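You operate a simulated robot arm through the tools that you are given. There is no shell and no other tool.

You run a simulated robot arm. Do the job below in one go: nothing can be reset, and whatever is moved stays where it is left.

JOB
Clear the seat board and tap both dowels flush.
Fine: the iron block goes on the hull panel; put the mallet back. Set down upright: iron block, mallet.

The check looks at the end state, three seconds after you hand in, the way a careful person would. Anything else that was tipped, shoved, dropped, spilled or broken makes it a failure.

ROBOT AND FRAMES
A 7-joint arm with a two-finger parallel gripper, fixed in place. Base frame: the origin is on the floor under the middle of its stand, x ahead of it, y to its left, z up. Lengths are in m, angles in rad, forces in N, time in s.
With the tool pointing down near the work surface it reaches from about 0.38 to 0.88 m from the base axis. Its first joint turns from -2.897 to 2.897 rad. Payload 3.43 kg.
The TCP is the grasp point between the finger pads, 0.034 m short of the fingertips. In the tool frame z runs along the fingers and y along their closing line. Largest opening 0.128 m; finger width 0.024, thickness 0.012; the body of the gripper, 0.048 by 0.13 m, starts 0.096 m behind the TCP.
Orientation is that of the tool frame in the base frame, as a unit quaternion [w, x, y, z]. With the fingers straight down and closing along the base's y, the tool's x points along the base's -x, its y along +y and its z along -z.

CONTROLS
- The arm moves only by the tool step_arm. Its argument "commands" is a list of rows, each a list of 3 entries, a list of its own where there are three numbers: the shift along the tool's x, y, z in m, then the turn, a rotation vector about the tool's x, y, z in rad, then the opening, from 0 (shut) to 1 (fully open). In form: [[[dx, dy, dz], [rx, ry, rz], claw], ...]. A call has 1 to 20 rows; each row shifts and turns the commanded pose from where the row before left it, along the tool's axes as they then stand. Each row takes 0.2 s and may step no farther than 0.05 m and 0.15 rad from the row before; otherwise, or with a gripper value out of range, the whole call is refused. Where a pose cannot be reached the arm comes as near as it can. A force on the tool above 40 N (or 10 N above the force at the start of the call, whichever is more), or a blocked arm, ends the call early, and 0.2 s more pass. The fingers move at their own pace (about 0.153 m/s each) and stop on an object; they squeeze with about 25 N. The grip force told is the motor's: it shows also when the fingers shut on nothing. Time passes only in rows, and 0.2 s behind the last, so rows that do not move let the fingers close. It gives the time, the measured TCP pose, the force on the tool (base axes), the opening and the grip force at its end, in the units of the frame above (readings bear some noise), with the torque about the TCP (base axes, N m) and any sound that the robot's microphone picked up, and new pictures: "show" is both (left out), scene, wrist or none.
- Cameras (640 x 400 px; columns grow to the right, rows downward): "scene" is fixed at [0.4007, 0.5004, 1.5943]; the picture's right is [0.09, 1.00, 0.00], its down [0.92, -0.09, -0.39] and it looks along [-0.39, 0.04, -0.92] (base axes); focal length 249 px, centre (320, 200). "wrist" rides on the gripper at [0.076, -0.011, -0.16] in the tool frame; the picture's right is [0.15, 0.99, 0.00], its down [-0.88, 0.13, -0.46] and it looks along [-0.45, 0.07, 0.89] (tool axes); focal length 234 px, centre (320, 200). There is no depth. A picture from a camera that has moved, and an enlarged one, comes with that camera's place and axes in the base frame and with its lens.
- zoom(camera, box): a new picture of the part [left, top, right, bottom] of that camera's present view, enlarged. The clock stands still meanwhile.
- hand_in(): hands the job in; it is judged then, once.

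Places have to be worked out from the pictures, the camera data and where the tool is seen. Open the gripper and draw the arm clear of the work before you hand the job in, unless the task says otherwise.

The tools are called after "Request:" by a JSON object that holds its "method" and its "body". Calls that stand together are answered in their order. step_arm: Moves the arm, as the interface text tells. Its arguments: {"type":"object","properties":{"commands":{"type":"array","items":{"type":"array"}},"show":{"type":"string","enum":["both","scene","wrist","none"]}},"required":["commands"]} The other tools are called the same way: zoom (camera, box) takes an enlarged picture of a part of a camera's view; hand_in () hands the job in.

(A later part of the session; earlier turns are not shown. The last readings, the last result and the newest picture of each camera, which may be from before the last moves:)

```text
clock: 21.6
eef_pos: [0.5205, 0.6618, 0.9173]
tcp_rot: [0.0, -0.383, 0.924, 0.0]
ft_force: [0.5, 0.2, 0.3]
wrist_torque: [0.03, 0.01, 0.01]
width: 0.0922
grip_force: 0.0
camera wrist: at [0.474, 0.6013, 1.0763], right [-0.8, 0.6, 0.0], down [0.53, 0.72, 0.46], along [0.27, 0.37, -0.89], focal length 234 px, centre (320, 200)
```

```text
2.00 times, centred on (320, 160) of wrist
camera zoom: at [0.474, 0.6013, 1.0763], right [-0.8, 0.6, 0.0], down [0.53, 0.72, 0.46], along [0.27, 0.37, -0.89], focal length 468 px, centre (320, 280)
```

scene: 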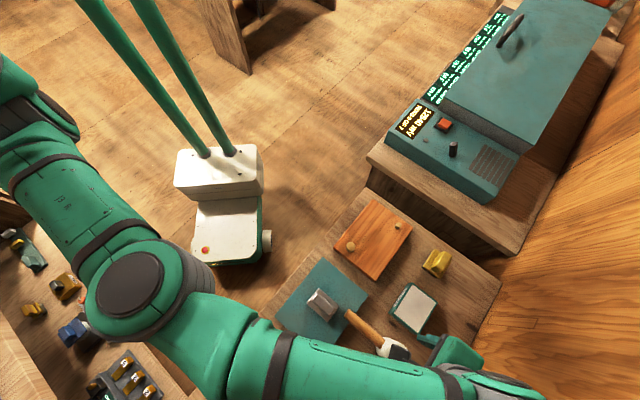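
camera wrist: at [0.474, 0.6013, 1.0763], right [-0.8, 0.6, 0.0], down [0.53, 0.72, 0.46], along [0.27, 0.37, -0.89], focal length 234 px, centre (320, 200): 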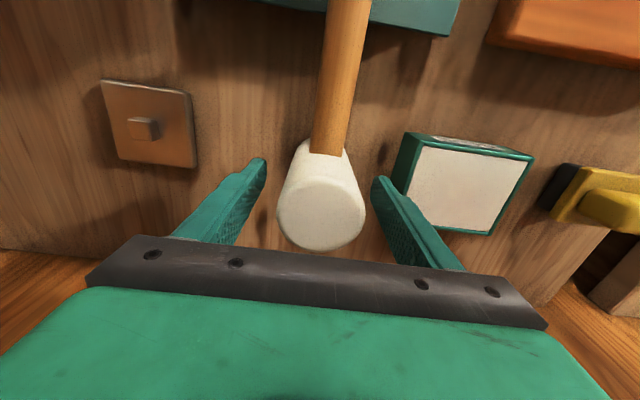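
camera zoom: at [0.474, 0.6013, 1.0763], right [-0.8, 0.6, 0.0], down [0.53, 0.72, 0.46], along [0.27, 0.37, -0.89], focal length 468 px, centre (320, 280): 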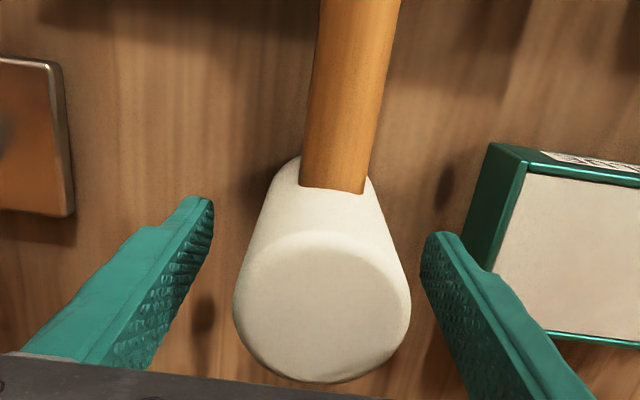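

Everything lines up (head axis projects right at the TCP). Closing on the head now.

Request:
{"method": "step_arm", "body": {"commands": [[[0, 0, 0], [0, 0, 0], 0.52], [[0, 0, 0], [0, 0, 0], 0.3], [[0, 0, 0], [0, 0, 0], 0.0], [[0, 0, 0], [0, 0, 0], 0.0]], "show": "wrist"}}

Request:
{"method": "zoom", "body": {"camera": "wrist", "box": [200, 60, 440, 260]}}

```text
clock: 22.6
eef_pos: [0.519, 0.662, 0.9174]
tcp_rot: [-0.001, -0.383, 0.924, 0.0]
ft_force: [0.5, -1.3, 1.6]
wrist_torque: [0.02, -0.03, 0.02]
width: 0.0534
grip_force: 24.6
camera wrist: at [0.4741, 0.6012, 1.0763], right [-0.8, 0.6, 0.0], down [0.53, 0.72, 0.46], along [0.27, 0.37, -0.89], focal length 234 px, centre (320, 200)
```

wrist: 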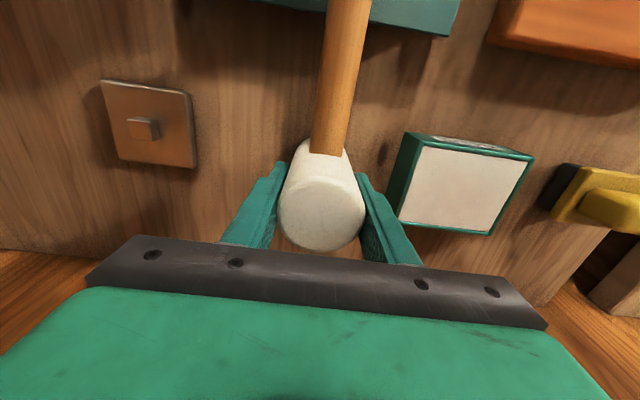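

```text
2.00 times, centred on (320, 160) of wrist
camera zoom: at [0.4741, 0.6012, 1.0763], right [-0.8, 0.6, 0.0], down [0.53, 0.72, 0.46], along [0.27, 0.37, -0.89], focal length 468 px, centre (320, 280)
```

zoom: 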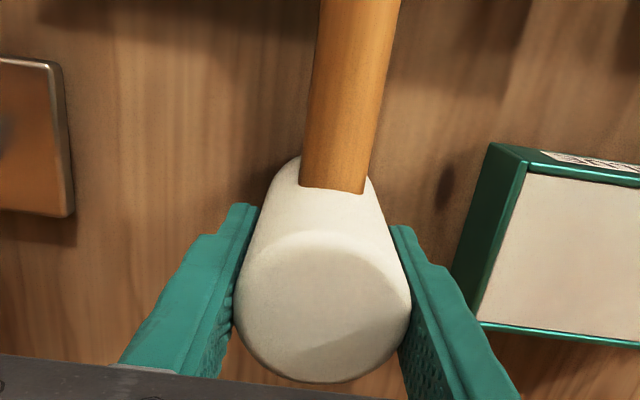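

Firm grip at 0.053 m. The mallet's home TCP pose is ≈ (0.520, 0.662, 0.9174), yaw 45°. Lifting straight up slowly.

Request:
{"method": "step_arm", "body": {"commands": [[[0, 0, -0.01], [0, 0, 0], 0.0], [[0, 0, -0.02], [0, 0, 0], 0.0], [[0, 0, -0.03], [0, 0, 0], 0.0], [[0, 0, -0.03], [0, 0, 0], 0.0], [[0, 0, -0.03], [0, 0, 0], 0.0], [[0, 0, 0], [0, 0, 0], 0.0], [[0, 0, 0], [0, 0, 0], 0.0]], "show": "both"}}

Request:
{"method": "zoom", "body": {"camera": "wrist", "box": [200, 40, 440, 260]}}

Request:
{"method": "zoom", "body": {"camera": "scene", "box": [260, 200, 480, 390]}}

```text
clock: 24.2
eef_pos: [0.5191, 0.6627, 1.0378]
tcp_rot: [-0.001, -0.383, 0.924, 0.0]
ft_force: [0.4, -0.6, -2.2]
wrist_torque: [0.01, -0.03, -0.01]
width: 0.0535
grip_force: 24.8
camera wrist: at [0.4743, 0.6014, 1.1973], right [-0.8, 0.6, 0.0], down [0.53, 0.72, 0.46], along [0.27, 0.37, -0.89], focal length 234 px, centre (320, 200)
```

scene: 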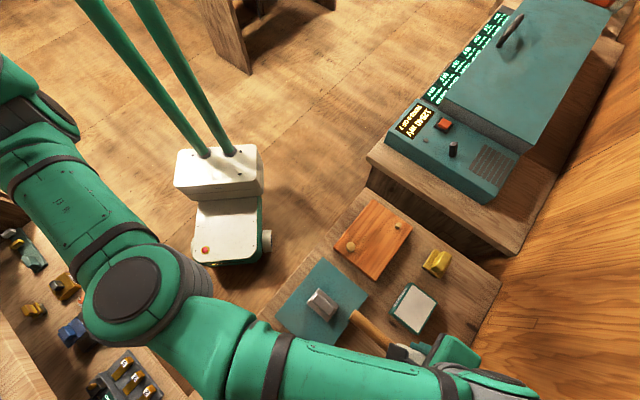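
wrist: 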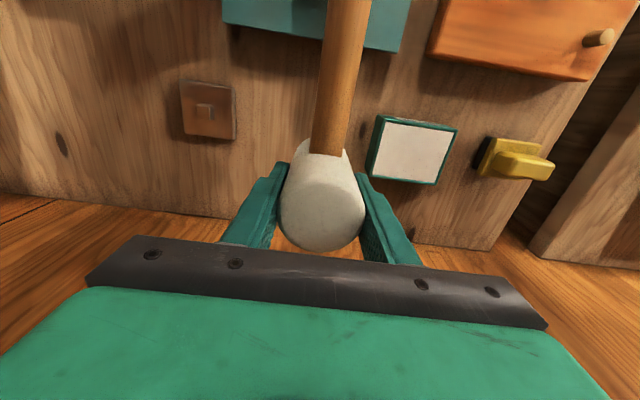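

```text
1.82 times, centred on (320, 150) of wrist
camera zoom: at [0.4743, 0.6014, 1.1973], right [-0.8, 0.6, 0.0], down [0.53, 0.72, 0.46], along [0.27, 0.37, -0.89], focal length 426 px, centre (320, 291)
```

zoom: 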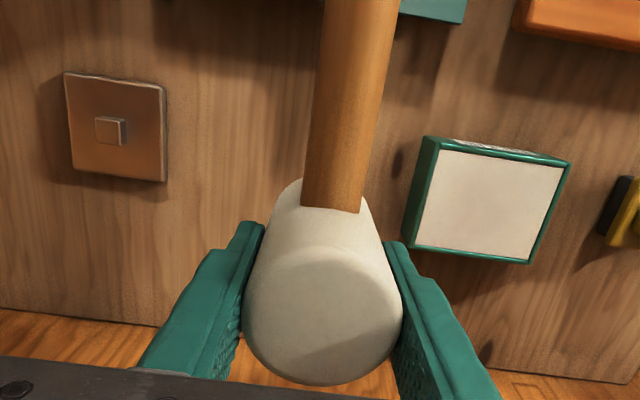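

```text
2.11 times, centred on (370, 295) of scene
camera zoom: at [0.4007, 0.5004, 1.5943], right [0.09, 1.0, 0.0], down [0.92, -0.09, -0.39], along [-0.39, 0.04, -0.92], focal length 523 px, centre (215, 0)
```

zoom: 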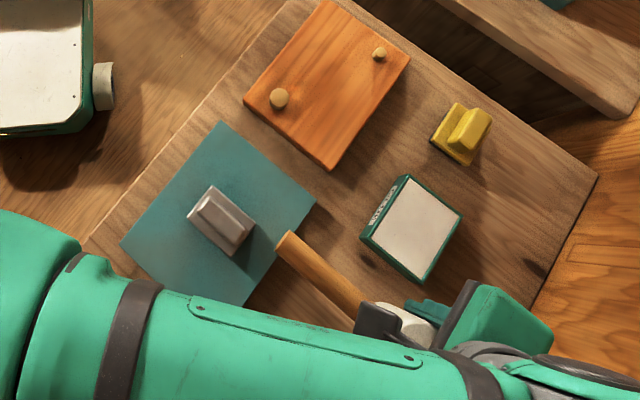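

The mallet hangs level (~2.5 N) and the block sits upright on the panel. Now I raise a little and carry the mallet to above the large dowel A near (0.254, 0.603).

Request:
{"method": "step_arm", "body": {"commands": [[[0, 0, -0.035], [0, 0, 0], 0.0], [[0.025, 0.0158, 0], [0, 0, 0], 0.0], [[0.035, 0.0221, 0], [0, 0, 0], 0.0], [[0.035, 0.0221, 0], [0, 0, 0], 0.0], [[0.035, 0.0221, 0], [0, 0, 0], 0.0], [[0.035, 0.0221, 0], [0, 0, 0], 0.0], [[0.035, 0.0221, 0], [0, 0, 0], 0.0], [[0.03, 0.0189, 0], [0, 0, 0], 0.0], [[0, 0, 0], [0, 0, 0], 0.0], [[0, 0, 0], [0, 0, 0], 0.0]], "show": "both"}}

Request:
{"method": "zoom", "body": {"camera": "wrist", "box": [200, 40, 440, 260]}}

Request:
{"method": "zoom", "body": {"camera": "scene", "box": [300, 170, 460, 310]}}

```text
clock: 26.4
eef_pos: [0.2539, 0.6029, 1.071]
tcp_rot: [0.001, -0.382, 0.924, 0.0]
ft_force: [-0.4, -0.4, -2.5]
wrist_torque: [0.0, -0.01, -0.01]
width: 0.0536
grip_force: 24.7
camera wrist: at [0.2082, 0.5415, 1.2313], right [-0.8, 0.6, 0.0], down [0.53, 0.72, 0.46], along [0.27, 0.37, -0.89], focal length 234 px, centre (320, 200)
```

scene: 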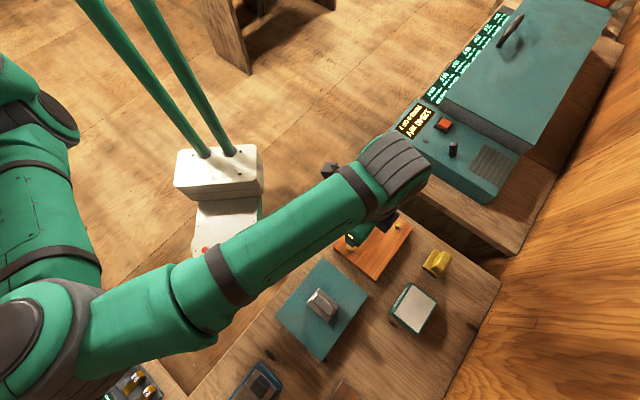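
wrist: 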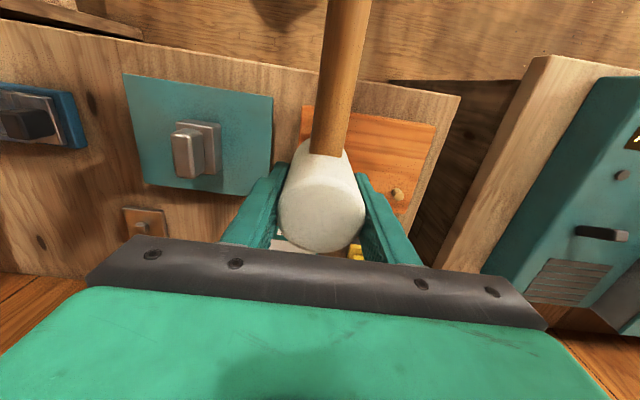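

```text
1.82 times, centred on (320, 150) of wrist
camera zoom: at [0.2082, 0.5415, 1.2313], right [-0.8, 0.6, 0.0], down [0.53, 0.72, 0.46], along [0.27, 0.37, -0.89], focal length 426 px, centre (320, 291)
```

zoom: 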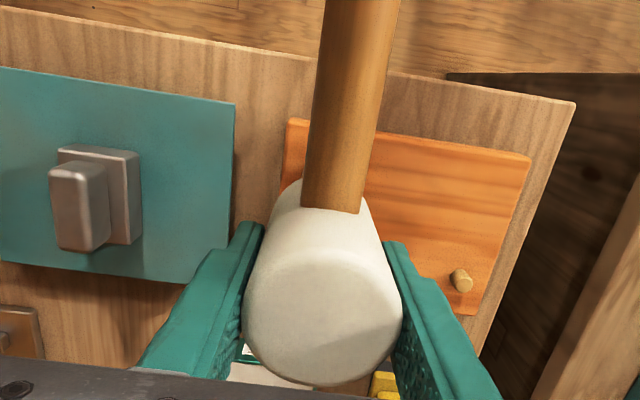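

```text
2.86 times, centred on (380, 240) of scene
camera zoom: at [0.4007, 0.5004, 1.5943], right [0.09, 1.0, 0.0], down [0.92, -0.09, -0.39], along [-0.39, 0.04, -0.92], focal length 710 px, centre (149, 86)
```

zoom: 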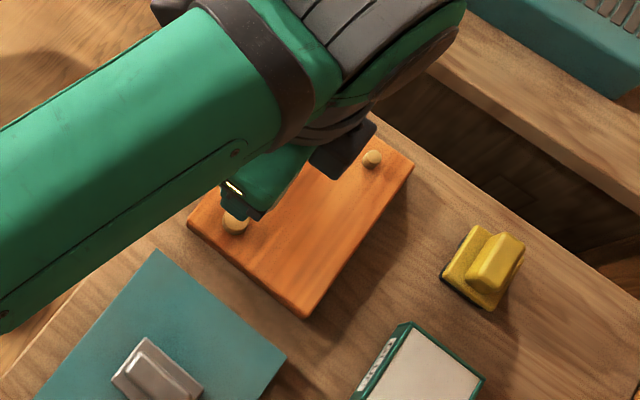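

Positioned over dowel A. Lowering to just above expected contact (TCP≈0.99), then creeping.

Request:
{"method": "step_arm", "body": {"commands": [[[0, 0, 0.03], [0, 0, 0], 0.0], [[0, 0, 0.03], [0, 0, 0], 0.0], [[0, 0, 0.018], [0, 0, 0], 0.0], [[0, 0, 0], [0, 0, 0], 0.0], [[0, 0, 0], [0, 0, 0], 0.0]], "show": "scene"}}

Request:
{"method": "zoom", "body": {"camera": "scene", "box": [320, 190, 420, 280]}}

```text
clock: 27.6
eef_pos: [0.2525, 0.6028, 0.9945]
tcp_rot: [0.0, -0.384, 0.923, 0.0]
ft_force: [-0.5, -0.4, -3.5]
wrist_torque: [0.01, 0.01, -0.02]
width: 0.0533
grip_force: 24.9
```

scene: 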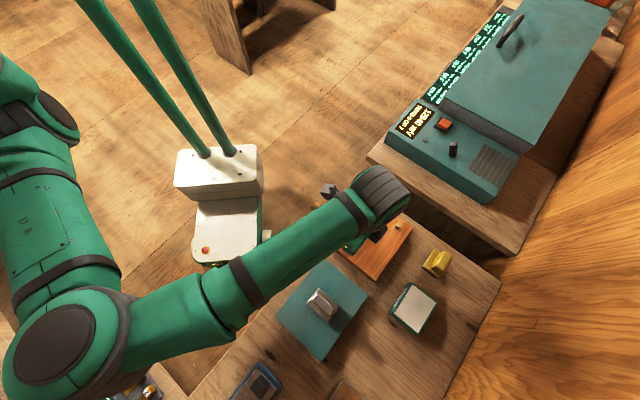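

```text
4.44 times, centred on (370, 235) of scene
camera zoom: at [0.4007, 0.5004, 1.5943], right [0.09, 1.0, 0.0], down [0.92, -0.09, -0.39], along [-0.39, 0.04, -0.92], focal length 1105 px, centre (98, 44)
```

zoom: 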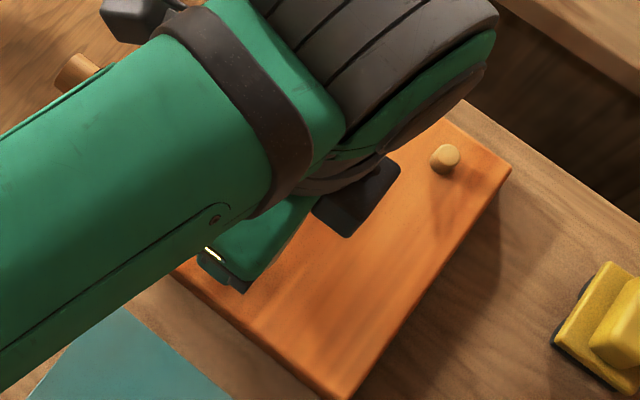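

No contact at TCP 0.994. Creeping 4 mm per row.

Request:
{"method": "step_arm", "body": {"commands": [[[0, 0, 0.004], [0, 0, 0], 0.0], [[0, 0, 0.004], [0, 0, 0], 0.0], [[0, 0, 0.004], [0, 0, 0], 0.0], [[0, 0, 0], [0, 0, 0], 0.0]], "show": "none"}}

```text
clock: 28.6
eef_pos: [0.2537, 0.6027, 0.9834]
tcp_rot: [-0.001, -0.383, 0.924, 0.0]
ft_force: [0.1, -0.7, -2.9]
wrist_torque: [0.02, -0.05, 0.01]
width: 0.0533
grip_force: 25.3
```

Still free. Continuing in finer steps.

Request:
{"method": "step_arm", "body": {"commands": [[[0, 0, 0.003], [0, 0, 0], 0.0], [[0, 0, 0.003], [0, 0, 0], 0.0], [[0, 0, 0], [0, 0, 0], 0.0]], "show": "none"}}

```text
clock: 29.4
eef_pos: [0.2544, 0.6041, 0.9778]
tcp_rot: [0.0, -0.383, 0.924, 0.0]
ft_force: [0.1, 1.6, -3.7]
wrist_torque: [0.0, 0.0, 0.0]
width: 0.0535
grip_force: 24.5
```

No contact yet at 0.978; continuing.

Request:
{"method": "step_arm", "body": {"commands": [[[0, 0, 0.003], [0, 0, 0], 0.0], [[0, 0, 0.003], [0, 0, 0], 0.0], [[0, 0, 0], [0, 0, 0], 0.0]], "show": "none"}}

```text
clock: 30.2
eef_pos: [0.2544, 0.6033, 0.9714]
tcp_rot: [0.001, -0.384, 0.923, 0.0]
ft_force: [0.2, 0.6, -2.9]
wrist_torque: [0.03, 0.0, 0.0]
width: 0.0533
grip_force: 24.7
```

Still free at 0.971; continuing with 2 mm rows.

Request:
{"method": "step_arm", "body": {"commands": [[[0, 0, 0.002], [0, 0, 0], 0.0], [[0, 0, 0.002], [0, 0, 0], 0.0], [[0, 0, 0.002], [0, 0, 0], 0.0], [[0, 0, 0], [0, 0, 0], 0.0]], "show": "none"}}

```text
clock: 31.2
eef_pos: [0.2545, 0.6035, 0.9648]
tcp_rot: [0.0, -0.383, 0.924, 0.0]
ft_force: [1.0, -1.6, 4.3]
wrist_torque: [-0.14, -0.02, 0.02]
width: 0.0535
grip_force: 24.7
```

Contact with dowel A at TCP z≈0.966 (~7 N). I'll press a little further to learn how the dowel yields.

Request:
{"method": "step_arm", "body": {"commands": [[[0, 0, 0.0015], [0, 0, 0], 0.0], [[0, 0, 0], [0, 0, 0], 0.0]], "show": "none"}}

```text
clock: 31.8
eef_pos: [0.2542, 0.603, 0.9653]
tcp_rot: [0.001, -0.383, 0.924, 0.0]
ft_force: [2.3, -3.4, 16.4]
wrist_torque: [-0.38, -0.17, 0.01]
width: 0.0534
grip_force: 25.3
```

Force rose to 16 N with no movement. Pressing another 1.5 mm of command.

Request:
{"method": "step_arm", "body": {"commands": [[[0, 0, 0.0015], [0, 0, 0], 0.0], [[0, 0, 0], [0, 0, 0], 0.0]], "show": "none"}}

```text
clock: 32.4
eef_pos: [0.2546, 0.6026, 0.9638]
tcp_rot: [0.001, -0.383, 0.924, 0.001]
ft_force: [4.4, -1.0, 32.6]
wrist_torque: [-0.33, -0.34, 0.09]
width: 0.0537
grip_force: 25.0
```

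At 33 N static the dowel doesn't yield, so it needs an actual tap. I'll back off 20 mm and strike down briskly at ~0.12 m/s.

Request:
{"method": "step_arm", "body": {"commands": [[[0, 0, -0.012], [0, 0, 0], 0.0], [[0, 0, -0.012], [0, 0, 0], 0.0], [[0, 0, 0], [0, 0, 0], 0.0], [[0, 0, 0], [0, 0, 0], 0.0]], "show": "both"}}

Request:
{"method": "zoom", "body": {"camera": "wrist", "box": [200, 40, 440, 260]}}

Request:
{"method": "zoom", "body": {"camera": "scene", "box": [320, 190, 420, 280]}}

```text
clock: 33.4
eef_pos: [0.2544, 0.6022, 0.9862]
tcp_rot: [0.0, -0.383, 0.924, 0.001]
ft_force: [-0.8, 0.8, -3.2]
wrist_torque: [0.05, -0.04, 0.03]
width: 0.0536
grip_force: 25.0
camera wrist: at [0.209, 0.5421, 1.1456], right [-0.8, 0.6, 0.0], down [0.53, 0.72, 0.46], along [0.27, 0.37, -0.89], focal length 234 px, centre (320, 200)
```

scene: 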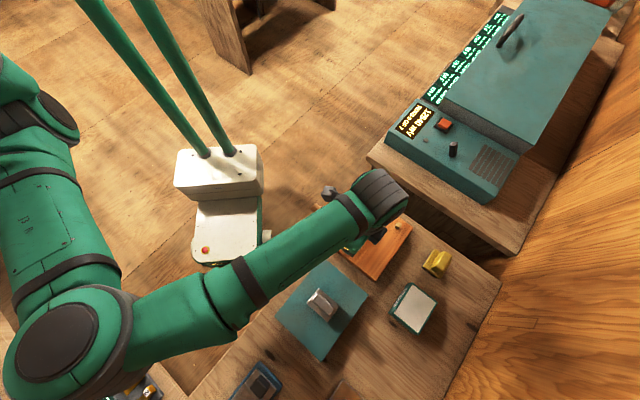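
wrist: 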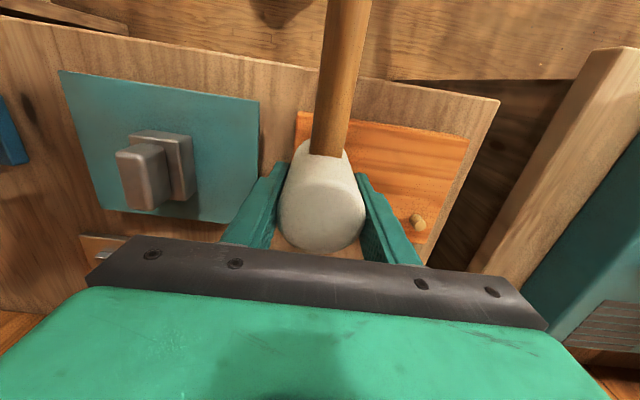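

```text
1.82 times, centred on (320, 150) of wrist
camera zoom: at [0.209, 0.5421, 1.1456], right [-0.8, 0.6, 0.0], down [0.53, 0.72, 0.46], along [0.27, 0.37, -0.89], focal length 426 px, centre (320, 291)
```

zoom: 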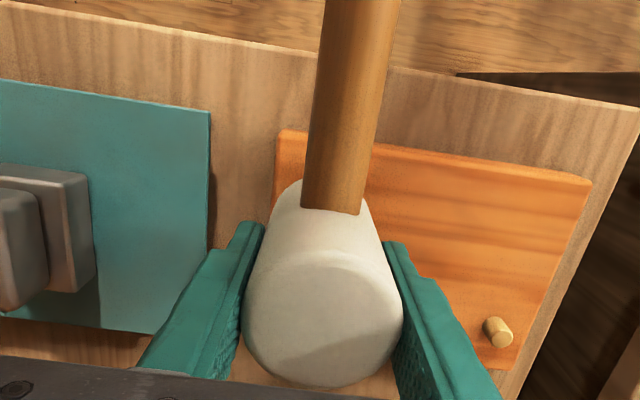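

```text
4.44 times, centred on (370, 235) of scene
camera zoom: at [0.4007, 0.5004, 1.5943], right [0.09, 1.0, 0.0], down [0.92, -0.09, -0.39], along [-0.39, 0.04, -0.92], focal length 1105 px, centre (98, 44)
```

zoom: 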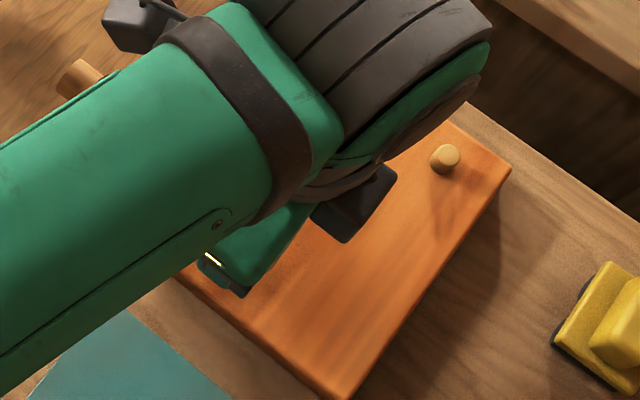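

The mallet hasn't slipped in the grip. First tap: one fast row of 25 mm down.

Request:
{"method": "step_arm", "body": {"commands": [[[0, 0, 0.025], [0, 0, 0], 0.0]], "show": "none"}}

```text
clock: 33.8
eef_pos: [0.2546, 0.6033, 0.9612]
tcp_rot: [0.0, -0.382, 0.924, 0.0]
ft_force: [-0.4, 0.3, -3.1]
wrist_torque: [0.01, -0.04, -0.01]
width: 0.0533
grip_force: 25.1
```

The tap worked: TCP is now at 0.961 with no contact force, so the dowel dropped at least ~5 mm. Creeping down to find its new top.

Request:
{"method": "step_arm", "body": {"commands": [[[0, 0, 0.001], [0, 0, 0], 0.0], [[0, 0, 0.001], [0, 0, 0], 0.0], [[0, 0, 0], [0, 0, 0], 0.0]], "show": "none"}}

```text
clock: 34.6
eef_pos: [0.2539, 0.6029, 0.9597]
tcp_rot: [0.0, -0.383, 0.924, -0.001]
ft_force: [0.0, 0.3, -2.7]
wrist_torque: [0.04, -0.02, 0.0]
width: 0.0536
grip_force: 25.0
```

Still free; continuing the creep.

Request:
{"method": "step_arm", "body": {"commands": [[[0, 0, 0.0015], [0, 0, 0], 0.0], [[0, 0, 0.0015], [0, 0, 0], 0.0], [[0, 0, 0], [0, 0, 0], 0.0]], "show": "none"}}

```text
clock: 35.4
eef_pos: [0.2543, 0.6023, 0.9582]
tcp_rot: [0.001, -0.382, 0.924, 0.0]
ft_force: [3.8, -3.6, 19.1]
wrist_torque: [-0.36, -0.1, 0.0]
width: 0.0535
grip_force: 25.6
```

Contact now at ≈0.9585, so that tap drove it ~7 mm. Backing off and tapping again the same way.

Request:
{"method": "step_arm", "body": {"commands": [[[0, 0, -0.012], [0, 0, 0], 0.0], [[0, 0, -0.01], [0, 0, 0], 0.0], [[0, 0, 0], [0, 0, 0], 0.0], [[0, 0, 0.023], [0, 0, 0], 0.0]], "show": "none"}}

```text
clock: 36.4
eef_pos: [0.2537, 0.6037, 0.9559]
tcp_rot: [0.0, -0.383, 0.924, 0.001]
ft_force: [-0.5, -0.5, -2.0]
wrist_torque: [-0.01, 0.01, -0.04]
width: 0.0536
grip_force: 24.6
```

Again no contact at 0.956, so it moved. Creeping to find the top.

Request:
{"method": "step_arm", "body": {"commands": [[[0, 0, 0.0015], [0, 0, 0], 0.0], [[0, 0, 0.0015], [0, 0, 0], 0.0], [[0, 0, 0], [0, 0, 0], 0.0]], "show": "none"}}

```text
clock: 37.2
eef_pos: [0.2542, 0.6021, 0.9517]
tcp_rot: [0.0, -0.382, 0.924, -0.001]
ft_force: [-0.4, -0.4, -3.7]
wrist_torque: [0.02, 0.0, -0.01]
width: 0.0534
grip_force: 25.0
```

Still free at 0.952; continuing.

Request:
{"method": "step_arm", "body": {"commands": [[[0, 0, 0.001], [0, 0, 0], 0.0], [[0, 0, 0.001], [0, 0, 0], 0.0], [[0, 0, 0], [0, 0, 0], 0.0]], "show": "none"}}

```text
clock: 38.0
eef_pos: [0.2549, 0.6042, 0.9518]
tcp_rot: [0.001, -0.383, 0.924, 0.0]
ft_force: [4.9, -5.3, 21.6]
wrist_torque: [-0.53, -0.26, 0.03]
width: 0.0537
grip_force: 24.9
```

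Contact at ≈0.952 — nearly or fully flush. I'll lift off and move toward dowel B, looking back at A from there.

Request:
{"method": "step_arm", "body": {"commands": [[[0, 0, -0.025], [0, 0, 0], 0.0], [[0, 0, -0.03], [0, 0, 0], 0.0], [[0, 0, -0.02], [0, 0, 0], 0.0], [[-0.0176, 0.0347, 0], [0, 0, 0], 0.0], [[-0.0176, 0.0347, 0], [0, 0, 0], 0.0], [[-0.0176, 0.0347, 0], [0, 0, 0], 0.0], [[-0.0176, 0.0347, 0], [0, 0, 0], 0.0], [[0, 0, 0], [0, 0, 0], 0.0], [[0, 0, 0], [0, 0, 0], 0.0]], "show": "both"}}

Request:
{"method": "zoom", "body": {"camera": "wrist", "box": [200, 40, 440, 260]}}

Request:
{"method": "zoom", "body": {"camera": "scene", "box": [320, 190, 420, 280]}}

```text
clock: 40.0
eef_pos: [0.2061, 0.7505, 1.0245]
tcp_rot: [0.0, -0.384, 0.923, 0.0]
ft_force: [-0.1, -0.3, -3.8]
wrist_torque: [0.02, -0.06, 0.03]
width: 0.0534
grip_force: 25.4
camera wrist: at [0.1609, 0.6899, 1.184], right [-0.8, 0.6, 0.0], down [0.53, 0.72, 0.46], along [0.27, 0.37, -0.89], focal length 234 px, centre (320, 200)
```

scene: 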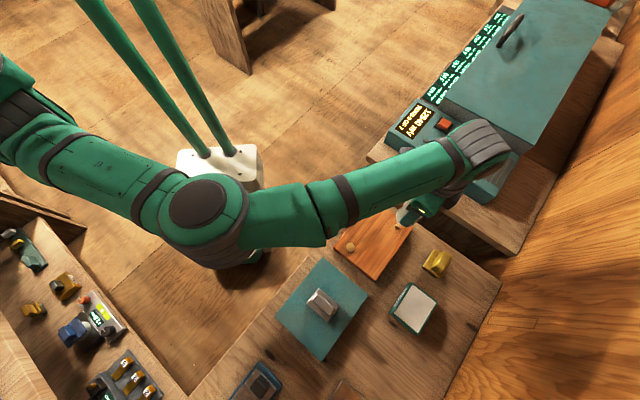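
wrist: 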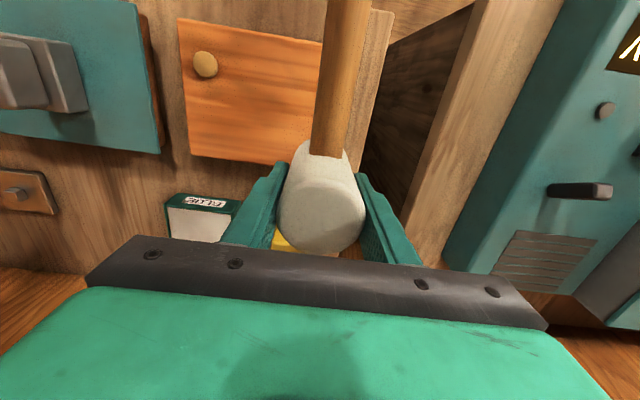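

```text
1.82 times, centred on (320, 150) of wrist
camera zoom: at [0.1609, 0.6899, 1.184], right [-0.8, 0.6, 0.0], down [0.53, 0.72, 0.46], along [0.27, 0.37, -0.89], focal length 426 px, centre (320, 291)
```

zoom: 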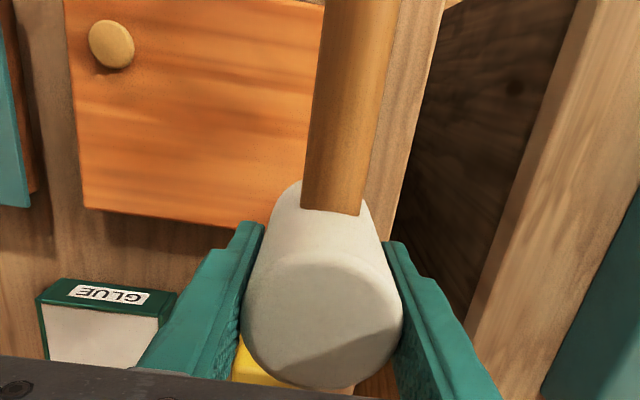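

```text
4.44 times, centred on (370, 235) of scene
camera zoom: at [0.4007, 0.5004, 1.5943], right [0.09, 1.0, 0.0], down [0.92, -0.09, -0.39], along [-0.39, 0.04, -0.92], focal length 1105 px, centre (98, 44)
```

zoom: 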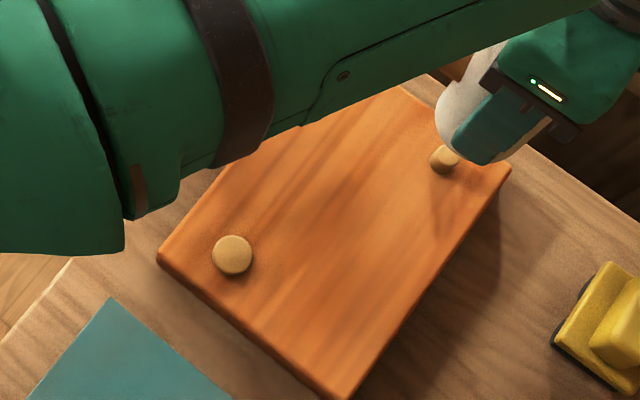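

Dowel A still protrudes a bit. Zooming tightly on it.

Request:
{"method": "zoom", "body": {"camera": "scene", "box": [336, 225, 376, 260]}}

Request:
{"method": "zoom", "body": {"camera": "wrist", "box": [175, 35, 235, 85]}}

```text
11.43 times, centred on (356, 242) of scene
camera zoom: at [0.4007, 0.5004, 1.5943], right [0.09, 1.0, 0.0], down [0.92, -0.09, -0.39], along [-0.39, 0.04, -0.92], focal length 2842 px, centre (-91, -286)
```

zoom: 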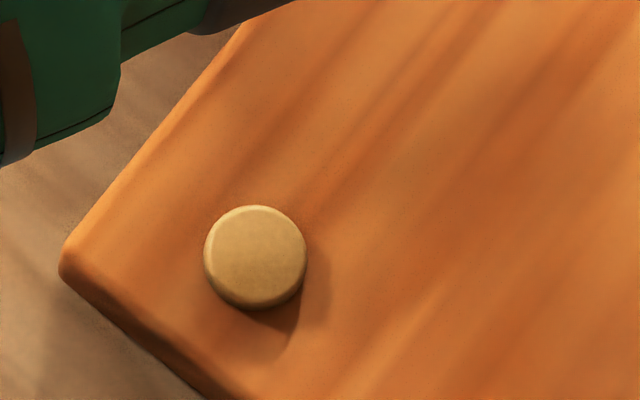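

```text
8.00 times, centred on (205, 60) of wrist
camera zoom: at [0.1609, 0.6899, 1.184], right [-0.8, 0.6, 0.0], down [0.53, 0.72, 0.46], along [0.27, 0.37, -0.89], focal length 1873 px, centre (1240, 1320)
```

zoom: 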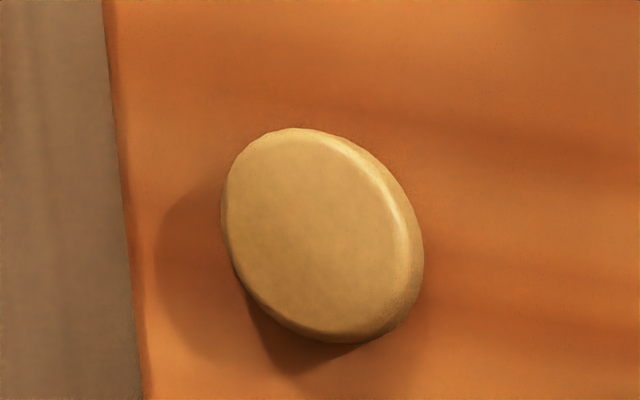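

Dowel A has roughly 5–6 mm left (flush ≈ TCP 0.946). While here I'll do dowel B: lower to TCP≈0.985 and then find contact gently.

Request:
{"method": "step_arm", "body": {"commands": [[[0, 0, 0.02], [0, 0, 0], 0.0], [[0, 0, 0.018], [0, 0, 0], 0.0], [[0, 0, 0.005], [0, 0, 0], 0.0], [[0, 0, 0.003], [0, 0, 0], 0.0], [[0, 0, 0], [0, 0, 0], 0.0]], "show": "scene"}}

Request:
{"method": "zoom", "body": {"camera": "scene", "box": [370, 195, 430, 245]}}

```text
clock: 41.2
eef_pos: [0.2049, 0.7517, 0.9791]
tcp_rot: [0.0, -0.383, 0.924, 0.0]
ft_force: [-0.9, 0.2, -2.6]
wrist_torque: [0.03, 0.02, 0.0]
width: 0.0536
grip_force: 24.9
```

scene: 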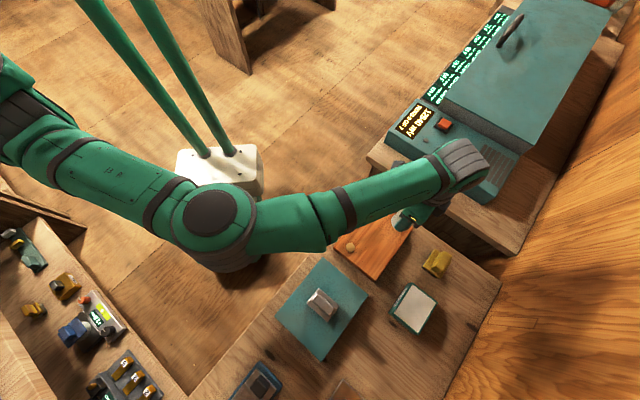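

```text
8.00 times, centred on (400, 220) of scene
camera zoom: at [0.4007, 0.5004, 1.5943], right [0.09, 1.0, 0.0], down [0.92, -0.09, -0.39], along [-0.39, 0.04, -0.92], focal length 1989 px, centre (-320, 40)
```

zoom: 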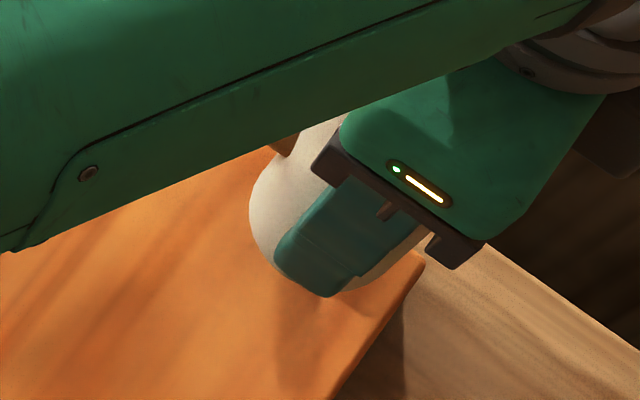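

No contact yet; gripper body clears the neighbouring raised bench (its edge is ~0.08 m away and lower than the gripper body). Creeping to find dowel B.

Request:
{"method": "step_arm", "body": {"commands": [[[0, 0, 0.002], [0, 0, 0], 0.0], [[0, 0, 0.002], [0, 0, 0], 0.0], [[0, 0, 0.002], [0, 0, 0], 0.0], [[0, 0, 0], [0, 0, 0], 0.0]], "show": "none"}}

```text
clock: 42.2
eef_pos: [0.2068, 0.7517, 0.9725]
tcp_rot: [0.0, -0.383, 0.924, 0.0]
ft_force: [-0.1, 0.0, -3.8]
wrist_torque: [0.04, 0.0, 0.0]
width: 0.0536
grip_force: 25.1
```

Still free at 0.9725; a few more millimetres.

Request:
{"method": "step_arm", "body": {"commands": [[[0, 0, 0.0015], [0, 0, 0], 0.0], [[0, 0, 0.0015], [0, 0, 0], 0.0], [[0, 0, 0], [0, 0, 0], 0.0]], "show": "none"}}

```text
clock: 43.0
eef_pos: [0.2067, 0.7507, 0.9694]
tcp_rot: [-0.001, -0.383, 0.924, 0.0]
ft_force: [-0.3, 0.0, -3.0]
wrist_torque: [0.05, -0.03, -0.03]
width: 0.053
grip_force: 25.4
```

Still free at 0.9695; continuing.

Request:
{"method": "step_arm", "body": {"commands": [[[0, 0, 0.0015], [0, 0, 0], 0.0], [[0, 0, 0.0015], [0, 0, 0], 0.0], [[0, 0, 0], [0, 0, 0], 0.0]], "show": "none"}}

```text
clock: 43.8
eef_pos: [0.2056, 0.7512, 0.9663]
tcp_rot: [0.0, -0.383, 0.924, 0.0]
ft_force: [0.6, 0.0, -3.5]
wrist_torque: [0.02, -0.03, 0.0]
width: 0.0534
grip_force: 25.0
```

Still free; continuing carefully.

Request:
{"method": "step_arm", "body": {"commands": [[[0, 0, 0.0015], [0, 0, 0], 0.0], [[0, 0, 0.0015], [0, 0, 0], 0.0], [[0, 0, 0], [0, 0, 0], 0.0]], "show": "none"}}

```text
clock: 44.6
eef_pos: [0.2059, 0.7495, 0.9644]
tcp_rot: [0.0, -0.383, 0.924, -0.001]
ft_force: [-0.5, 0.1, -3.1]
wrist_torque: [0.01, -0.03, -0.06]
width: 0.0535
grip_force: 25.1
```

Request:
{"method": "zoom", "body": {"camera": "scene", "box": [375, 205, 425, 245]}}

Request:
{"method": "step_arm", "body": {"commands": [[[0, 0, 0.0015], [0, 0, 0], 0.0], [[0, 0, 0.0015], [0, 0, 0], 0.0], [[0, 0, 0], [0, 0, 0], 0.0]], "show": "scene"}}

```text
10.00 times, centred on (400, 225) of scene
camera zoom: at [0.4007, 0.5004, 1.5943], right [0.09, 1.0, 0.0], down [0.92, -0.09, -0.39], along [-0.39, 0.04, -0.92], focal length 2486 px, centre (-480, -50)
```

zoom: 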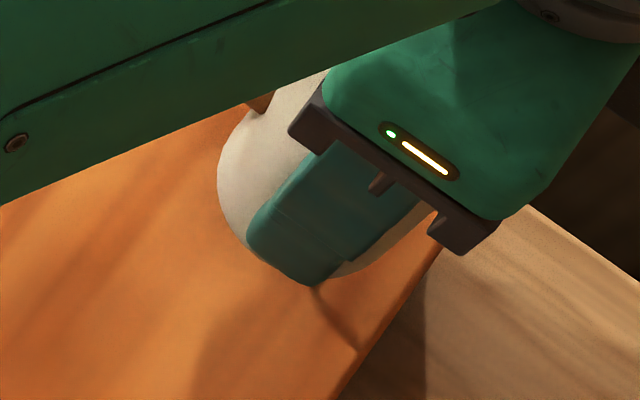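

```text
clock: 45.4
eef_pos: [0.2057, 0.7505, 0.9633]
tcp_rot: [0.001, -0.383, 0.924, 0.001]
ft_force: [2.4, -6.7, 24.1]
wrist_torque: [-0.47, -0.24, -0.03]
width: 0.0536
grip_force: 25.1
```

scene: 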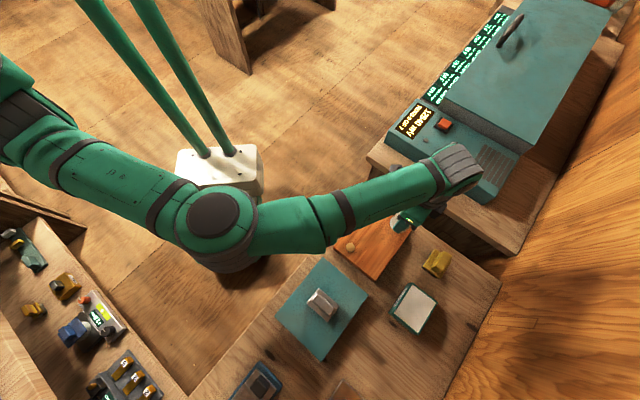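

Contact with dowel B at ≈0.9635. Backing off 22 mm and tapping as before.

Request:
{"method": "step_arm", "body": {"commands": [[[0, 0, -0.012], [0, 0, 0], 0.0], [[0, 0, -0.01], [0, 0, 0], 0.0], [[0, 0, 0], [0, 0, 0], 0.0], [[0, 0, 0.024], [0, 0, 0], 0.0]], "show": "none"}}

```text
clock: 46.4
eef_pos: [0.2051, 0.7509, 0.9578]
tcp_rot: [0.0, -0.383, 0.924, 0.0]
ft_force: [-0.9, 0.3, -3.2]
wrist_torque: [0.04, -0.03, 0.02]
width: 0.0537
grip_force: 25.2
```

It moved again (free at 0.958). Creeping down to find B's new top.

Request:
{"method": "step_arm", "body": {"commands": [[[0, 0, 0.0015], [0, 0, 0], 0.0], [[0, 0, 0.0015], [0, 0, 0], 0.0], [[0, 0, 0.001], [0, 0, 0], 0.0], [[0, 0, 0], [0, 0, 0], 0.0]], "show": "none"}}

```text
clock: 47.4
eef_pos: [0.2054, 0.7511, 0.957]
tcp_rot: [0.0, -0.384, 0.923, 0.002]
ft_force: [-2.4, -5.9, 20.8]
wrist_torque: [-0.51, 0.01, -0.04]
width: 0.0535
grip_force: 24.9
```

B is now at ≈0.957 (drove ~6.5 mm). Second tap on B.

Request:
{"method": "step_arm", "body": {"commands": [[[0, 0, -0.012], [0, 0, 0], 0.0], [[0, 0, -0.01], [0, 0, 0], 0.0], [[0, 0, 0], [0, 0, 0], 0.0], [[0, 0, 0.024], [0, 0, 0], 0.0], [[0, 0, 0], [0, 0, 0], 0.0]], "show": "none"}}

```text
clock: 48.6
eef_pos: [0.2045, 0.7513, 0.9531]
tcp_rot: [0.0, -0.383, 0.924, 0.0]
ft_force: [0.9, -0.3, -3.3]
wrist_torque: [0.04, 0.0, 0.01]
width: 0.0534
grip_force: 24.8
```

Free at ≈0.953. Creeping again to locate the top.

Request:
{"method": "step_arm", "body": {"commands": [[[0, 0, 0.0015], [0, 0, 0], 0.0], [[0, 0, 0.001], [0, 0, 0], 0.0], [[0, 0, 0], [0, 0, 0], 0.0]], "show": "none"}}

```text
clock: 49.4
eef_pos: [0.2046, 0.7513, 0.9499]
tcp_rot: [0.0, -0.383, 0.924, 0.0]
ft_force: [-0.1, 0.1, -2.0]
wrist_torque: [0.05, 0.0, 0.01]
width: 0.0538
grip_force: 24.8
```

Still essentially free at 0.950; a bit further.

Request:
{"method": "step_arm", "body": {"commands": [[[0, 0, 0.001], [0, 0, 0], 0.0], [[0, 0, 0.001], [0, 0, 0], 0.0], [[0, 0, 0], [0, 0, 0], 0.0]], "show": "none"}}

```text
clock: 50.2
eef_pos: [0.2058, 0.752, 0.9509]
tcp_rot: [0.0, -0.384, 0.923, 0.002]
ft_force: [-1.3, -1.5, 16.0]
wrist_torque: [-0.16, 0.02, 0.0]
width: 0.0534
grip_force: 24.6
```

B is at ≈0.950. To know the exact flush reference, I'll lift, move to the clear middle of the board and gently touch the board with the mallet face; pictures first.

Request:
{"method": "step_arm", "body": {"commands": [[[0, 0, -0.02], [0, 0, 0], 0.0], [[0, 0, -0.02], [0, 0, 0], 0.0], [[0.0172, -0.033, 0], [0, 0, 0], 0.0], [[0.0171, -0.0331, 0], [0, 0, 0], 0.0], [[0, 0, 0], [0, 0, 0], 0.0], [[0, 0, 0], [0, 0, 0], 0.0]], "show": "both"}}

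Request:
{"method": "zoom", "body": {"camera": "scene", "box": [336, 205, 416, 255]}}

Request:
{"method": "zoom", "body": {"camera": "wrist", "box": [190, 60, 430, 240]}}

```text
clock: 51.6
eef_pos: [0.229, 0.6801, 0.988]
tcp_rot: [0.001, -0.383, 0.924, 0.0]
ft_force: [-0.2, 0.8, -2.2]
wrist_torque: [0.03, 0.0, 0.03]
width: 0.0534
grip_force: 24.9
camera wrist: at [0.1828, 0.6179, 1.147], right [-0.8, 0.59, 0.0], down [0.53, 0.72, 0.46], along [0.27, 0.37, -0.89], focal length 234 px, centre (320, 200)
```

scene: 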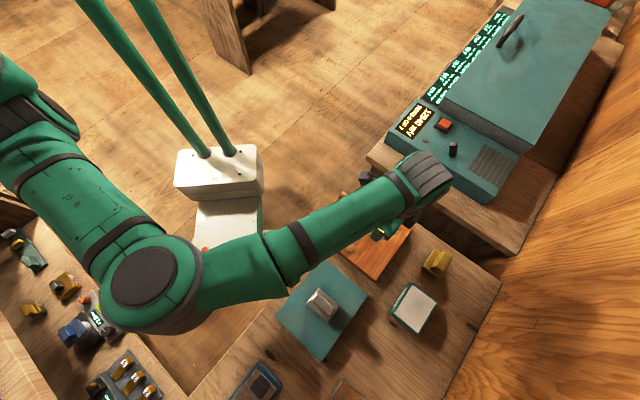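
wrist: 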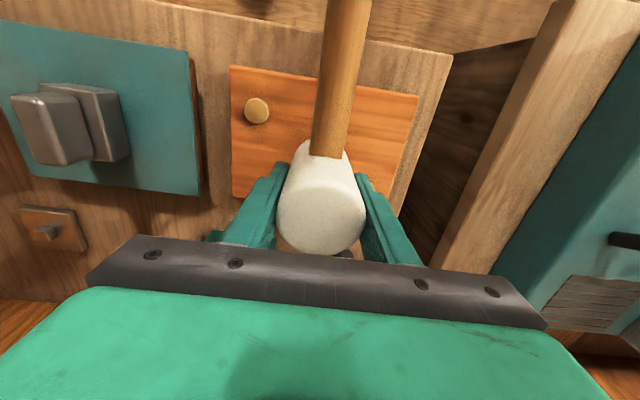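

```text
8.00 times, centred on (376, 230) of scene
camera zoom: at [0.4007, 0.5004, 1.5943], right [0.09, 1.0, 0.0], down [0.92, -0.09, -0.39], along [-0.39, 0.04, -0.92], focal length 1989 px, centre (-128, -40)
```

zoom: 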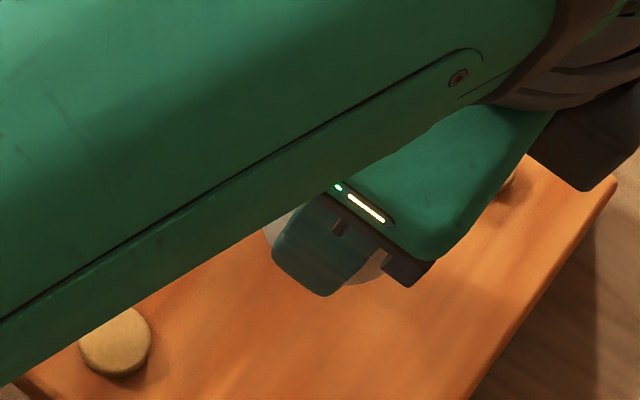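

```text
2.22 times, centred on (310, 150) of wrist
camera zoom: at [0.1828, 0.6179, 1.147], right [-0.8, 0.59, 0.0], down [0.53, 0.72, 0.46], along [0.27, 0.37, -0.89], focal length 520 px, centre (342, 311)
```

zoom: 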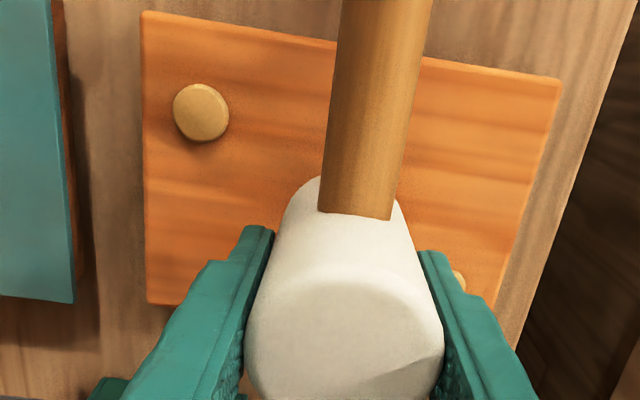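

Over the clear middle of the board. Lowering to TCP≈0.956 and then creeping to touch the board as a flush reference.

Request:
{"method": "step_arm", "body": {"commands": [[[0, 0, 0.015], [0, 0, 0], 0.0], [[0, 0, 0.012], [0, 0, 0], 0.0], [[0, 0, 0.005], [0, 0, 0], 0.0], [[0, 0, 0], [0, 0, 0], 0.0]], "show": "none"}}

Request:
{"method": "step_arm", "body": {"commands": [[[0, 0, 0.0015], [0, 0, 0], 0.0], [[0, 0, 0.0015], [0, 0, 0], 0.0], [[0, 0, 0], [0, 0, 0], 0.0]], "show": "none"}}

```text
clock: 52.6
eef_pos: [0.2285, 0.6797, 0.9559]
tcp_rot: [-0.001, -0.384, 0.923, 0.0]
ft_force: [0.2, -0.2, -2.7]
wrist_torque: [0.0, 0.0, 0.0]
width: 0.0533
grip_force: 24.3
```

```text
clock: 53.4
eef_pos: [0.228, 0.6801, 0.953]
tcp_rot: [0.0, -0.384, 0.923, 0.0]
ft_force: [0.1, 0.2, -2.7]
wrist_torque: [0.05, -0.04, -0.02]
width: 0.0534
grip_force: 25.3
```

Free at 0.953. Continuing the creep to the board.

Request:
{"method": "step_arm", "body": {"commands": [[[0, 0, 0.0015], [0, 0, 0], 0.0], [[0, 0, 0.0015], [0, 0, 0], 0.0], [[0, 0, 0], [0, 0, 0], 0.0]], "show": "none"}}

Request:
{"method": "step_arm", "body": {"commands": [[[0, 0, 0.001], [0, 0, 0], 0.0], [[0, 0, 0.001], [0, 0, 0], 0.0], [[0, 0, 0], [0, 0, 0], 0.0]], "show": "none"}}

```text
clock: 54.2
eef_pos: [0.2259, 0.6795, 0.9498]
tcp_rot: [0.001, -0.384, 0.923, -0.001]
ft_force: [-0.5, -0.3, -4.1]
wrist_torque: [0.03, -0.03, 0.0]
width: 0.0538
grip_force: 24.3
```

```text
clock: 55.0
eef_pos: [0.2282, 0.6797, 0.9481]
tcp_rot: [0.0, -0.384, 0.923, 0.0]
ft_force: [0.1, 0.3, -3.8]
wrist_torque: [0.0, -0.03, 0.0]
width: 0.0535
grip_force: 24.5
```

Free at 0.948. Still creeping by single millimetres.

Request:
{"method": "step_arm", "body": {"commands": [[[0, 0, 0.001], [0, 0, 0], 0.0], [[0, 0, 0.001], [0, 0, 0], 0.0], [[0, 0, 0], [0, 0, 0], 0.0]], "show": "none"}}

Request:
{"method": "step_arm", "body": {"commands": [[[0, 0, 0.001], [0, 0, 0], 0.0], [[0, 0, 0], [0, 0, 0], 0.0]], "show": "none"}}

```text
clock: 55.8
eef_pos: [0.2287, 0.6807, 0.9458]
tcp_rot: [0.0, -0.384, 0.923, 0.0]
ft_force: [0.3, -0.3, -2.4]
wrist_torque: [0.01, -0.02, 0.0]
width: 0.0534
grip_force: 24.9
```

```text
clock: 56.4
eef_pos: [0.2294, 0.6798, 0.9454]
tcp_rot: [0.0, -0.384, 0.923, 0.0]
ft_force: [-1.0, -0.2, -2.8]
wrist_torque: [0.03, -0.05, 0.04]
width: 0.0535
grip_force: 24.3
```

Request:
{"method": "step_arm", "body": {"commands": [[[0, 0, 0.001], [0, 0, 0], 0.0], [[0, 0, 0], [0, 0, 0], 0.0]], "show": "none"}}

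Request:
{"method": "step_arm", "body": {"commands": [[[0, 0, 0.001], [0, 0, 0], 0.0], [[0, 0, 0], [0, 0, 0], 0.0]], "show": "none"}}

```text
clock: 57.0
eef_pos: [0.2285, 0.6808, 0.9439]
tcp_rot: [0.0, -0.383, 0.924, -0.001]
ft_force: [2.8, -5.4, 4.4]
wrist_torque: [-0.18, -0.18, -0.07]
width: 0.0534
grip_force: 25.0
```

```text
clock: 57.6
eef_pos: [0.2282, 0.68, 0.9437]
tcp_rot: [0.001, -0.383, 0.924, -0.001]
ft_force: [7.2, -12.4, 24.4]
wrist_torque: [-0.76, -0.1, 0.01]
width: 0.0536
grip_force: 25.1
```

Board contact is at TCP≈0.944, so flush = 0.944; A (0.952) and B (0.950) still have ~6–8 mm. Lifting and moving back to dowel A for the next tap.

Request:
{"method": "step_arm", "body": {"commands": [[[0, 0, -0.015], [0, 0, 0], 0.0], [[0, 0, -0.02], [0, 0, 0], 0.0], [[0.0182, -0.0362, 0], [0, 0, 0], 0.0], [[0.0182, -0.0363, 0], [0, 0, 0], 0.0], [[0, 0, 0], [0, 0, 0], 0.0], [[0, 0, 0], [0, 0, 0], 0.0]], "show": "none"}}

```text
clock: 59.0
eef_pos: [0.2537, 0.6033, 0.9782]
tcp_rot: [-0.001, -0.383, 0.924, 0.0]
ft_force: [-0.5, 0.1, -3.1]
wrist_torque: [0.02, 0.0, 0.0]
width: 0.0534
grip_force: 25.2
```

At 0.978 above A. Settling a few mm lower and then tapping to a commanded end ≈0.947.

Request:
{"method": "step_arm", "body": {"commands": [[[0, 0, 0.005], [0, 0, 0], 0.0], [[0, 0, 0], [0, 0, 0], 0.0], [[0, 0, 0.026], [0, 0, 0], 0.0], [[0, 0, 0], [0, 0, 0], 0.0]], "show": "none"}}

```text
clock: 60.0
eef_pos: [0.2548, 0.604, 0.9462]
tcp_rot: [0.0, -0.382, 0.924, 0.0]
ft_force: [-0.7, 0.2, -2.4]
wrist_torque: [0.04, -0.02, -0.01]
width: 0.0536
grip_force: 25.0
```

Free at 0.946, so A dropped again. Creeping to see whether it's now at board level (0.944).

Request:
{"method": "step_arm", "body": {"commands": [[[0, 0, 0.001], [0, 0, 0], 0.0], [[0, 0, 0], [0, 0, 0], 0.0]], "show": "none"}}

Request:
{"method": "step_arm", "body": {"commands": [[[0, 0, 0.001], [0, 0, 0], 0.0], [[0, 0, 0], [0, 0, 0], 0.0]], "show": "none"}}

Request:
{"method": "step_arm", "body": {"commands": [[[0, 0, 0.001], [0, 0, 0], 0.0], [[0, 0, 0], [0, 0, 0], 0.0]], "show": "none"}}

```text
clock: 60.6
eef_pos: [0.2545, 0.6035, 0.9456]
tcp_rot: [0.0, -0.384, 0.923, -0.001]
ft_force: [-0.1, 0.1, -2.5]
wrist_torque: [0.03, -0.03, -0.03]
width: 0.0534
grip_force: 24.6
```

```text
clock: 61.2
eef_pos: [0.2536, 0.6036, 0.9442]
tcp_rot: [0.0, -0.384, 0.923, -0.001]
ft_force: [-1.1, -0.6, -2.3]
wrist_torque: [0.0, 0.0, 0.0]
width: 0.0534
grip_force: 25.4
```

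```text
clock: 61.8
eef_pos: [0.2549, 0.6027, 0.9442]
tcp_rot: [0.001, -0.382, 0.924, 0.0]
ft_force: [1.8, 2.7, 3.8]
wrist_torque: [0.04, -0.1, 0.03]
width: 0.0533
grip_force: 24.8
```

Contact at ≈0.944 = board level, so A is about flush. One more light tap to make sure it is seated.

Request:
{"method": "step_arm", "body": {"commands": [[[0, 0, -0.01], [0, 0, 0], 0.0], [[0, 0, -0.008], [0, 0, 0], 0.0], [[0, 0, 0], [0, 0, 0], 0.0], [[0, 0, 0.0185], [0, 0, 0], 0.0]], "show": "none"}}

```text
clock: 62.8
eef_pos: [0.2562, 0.6029, 0.9439]
tcp_rot: [0.0, -0.384, 0.924, -0.001]
ft_force: [-0.4, -5.2, 5.1]
wrist_torque: [-0.18, 0.16, 0.09]
width: 0.0533
grip_force: 25.1
```

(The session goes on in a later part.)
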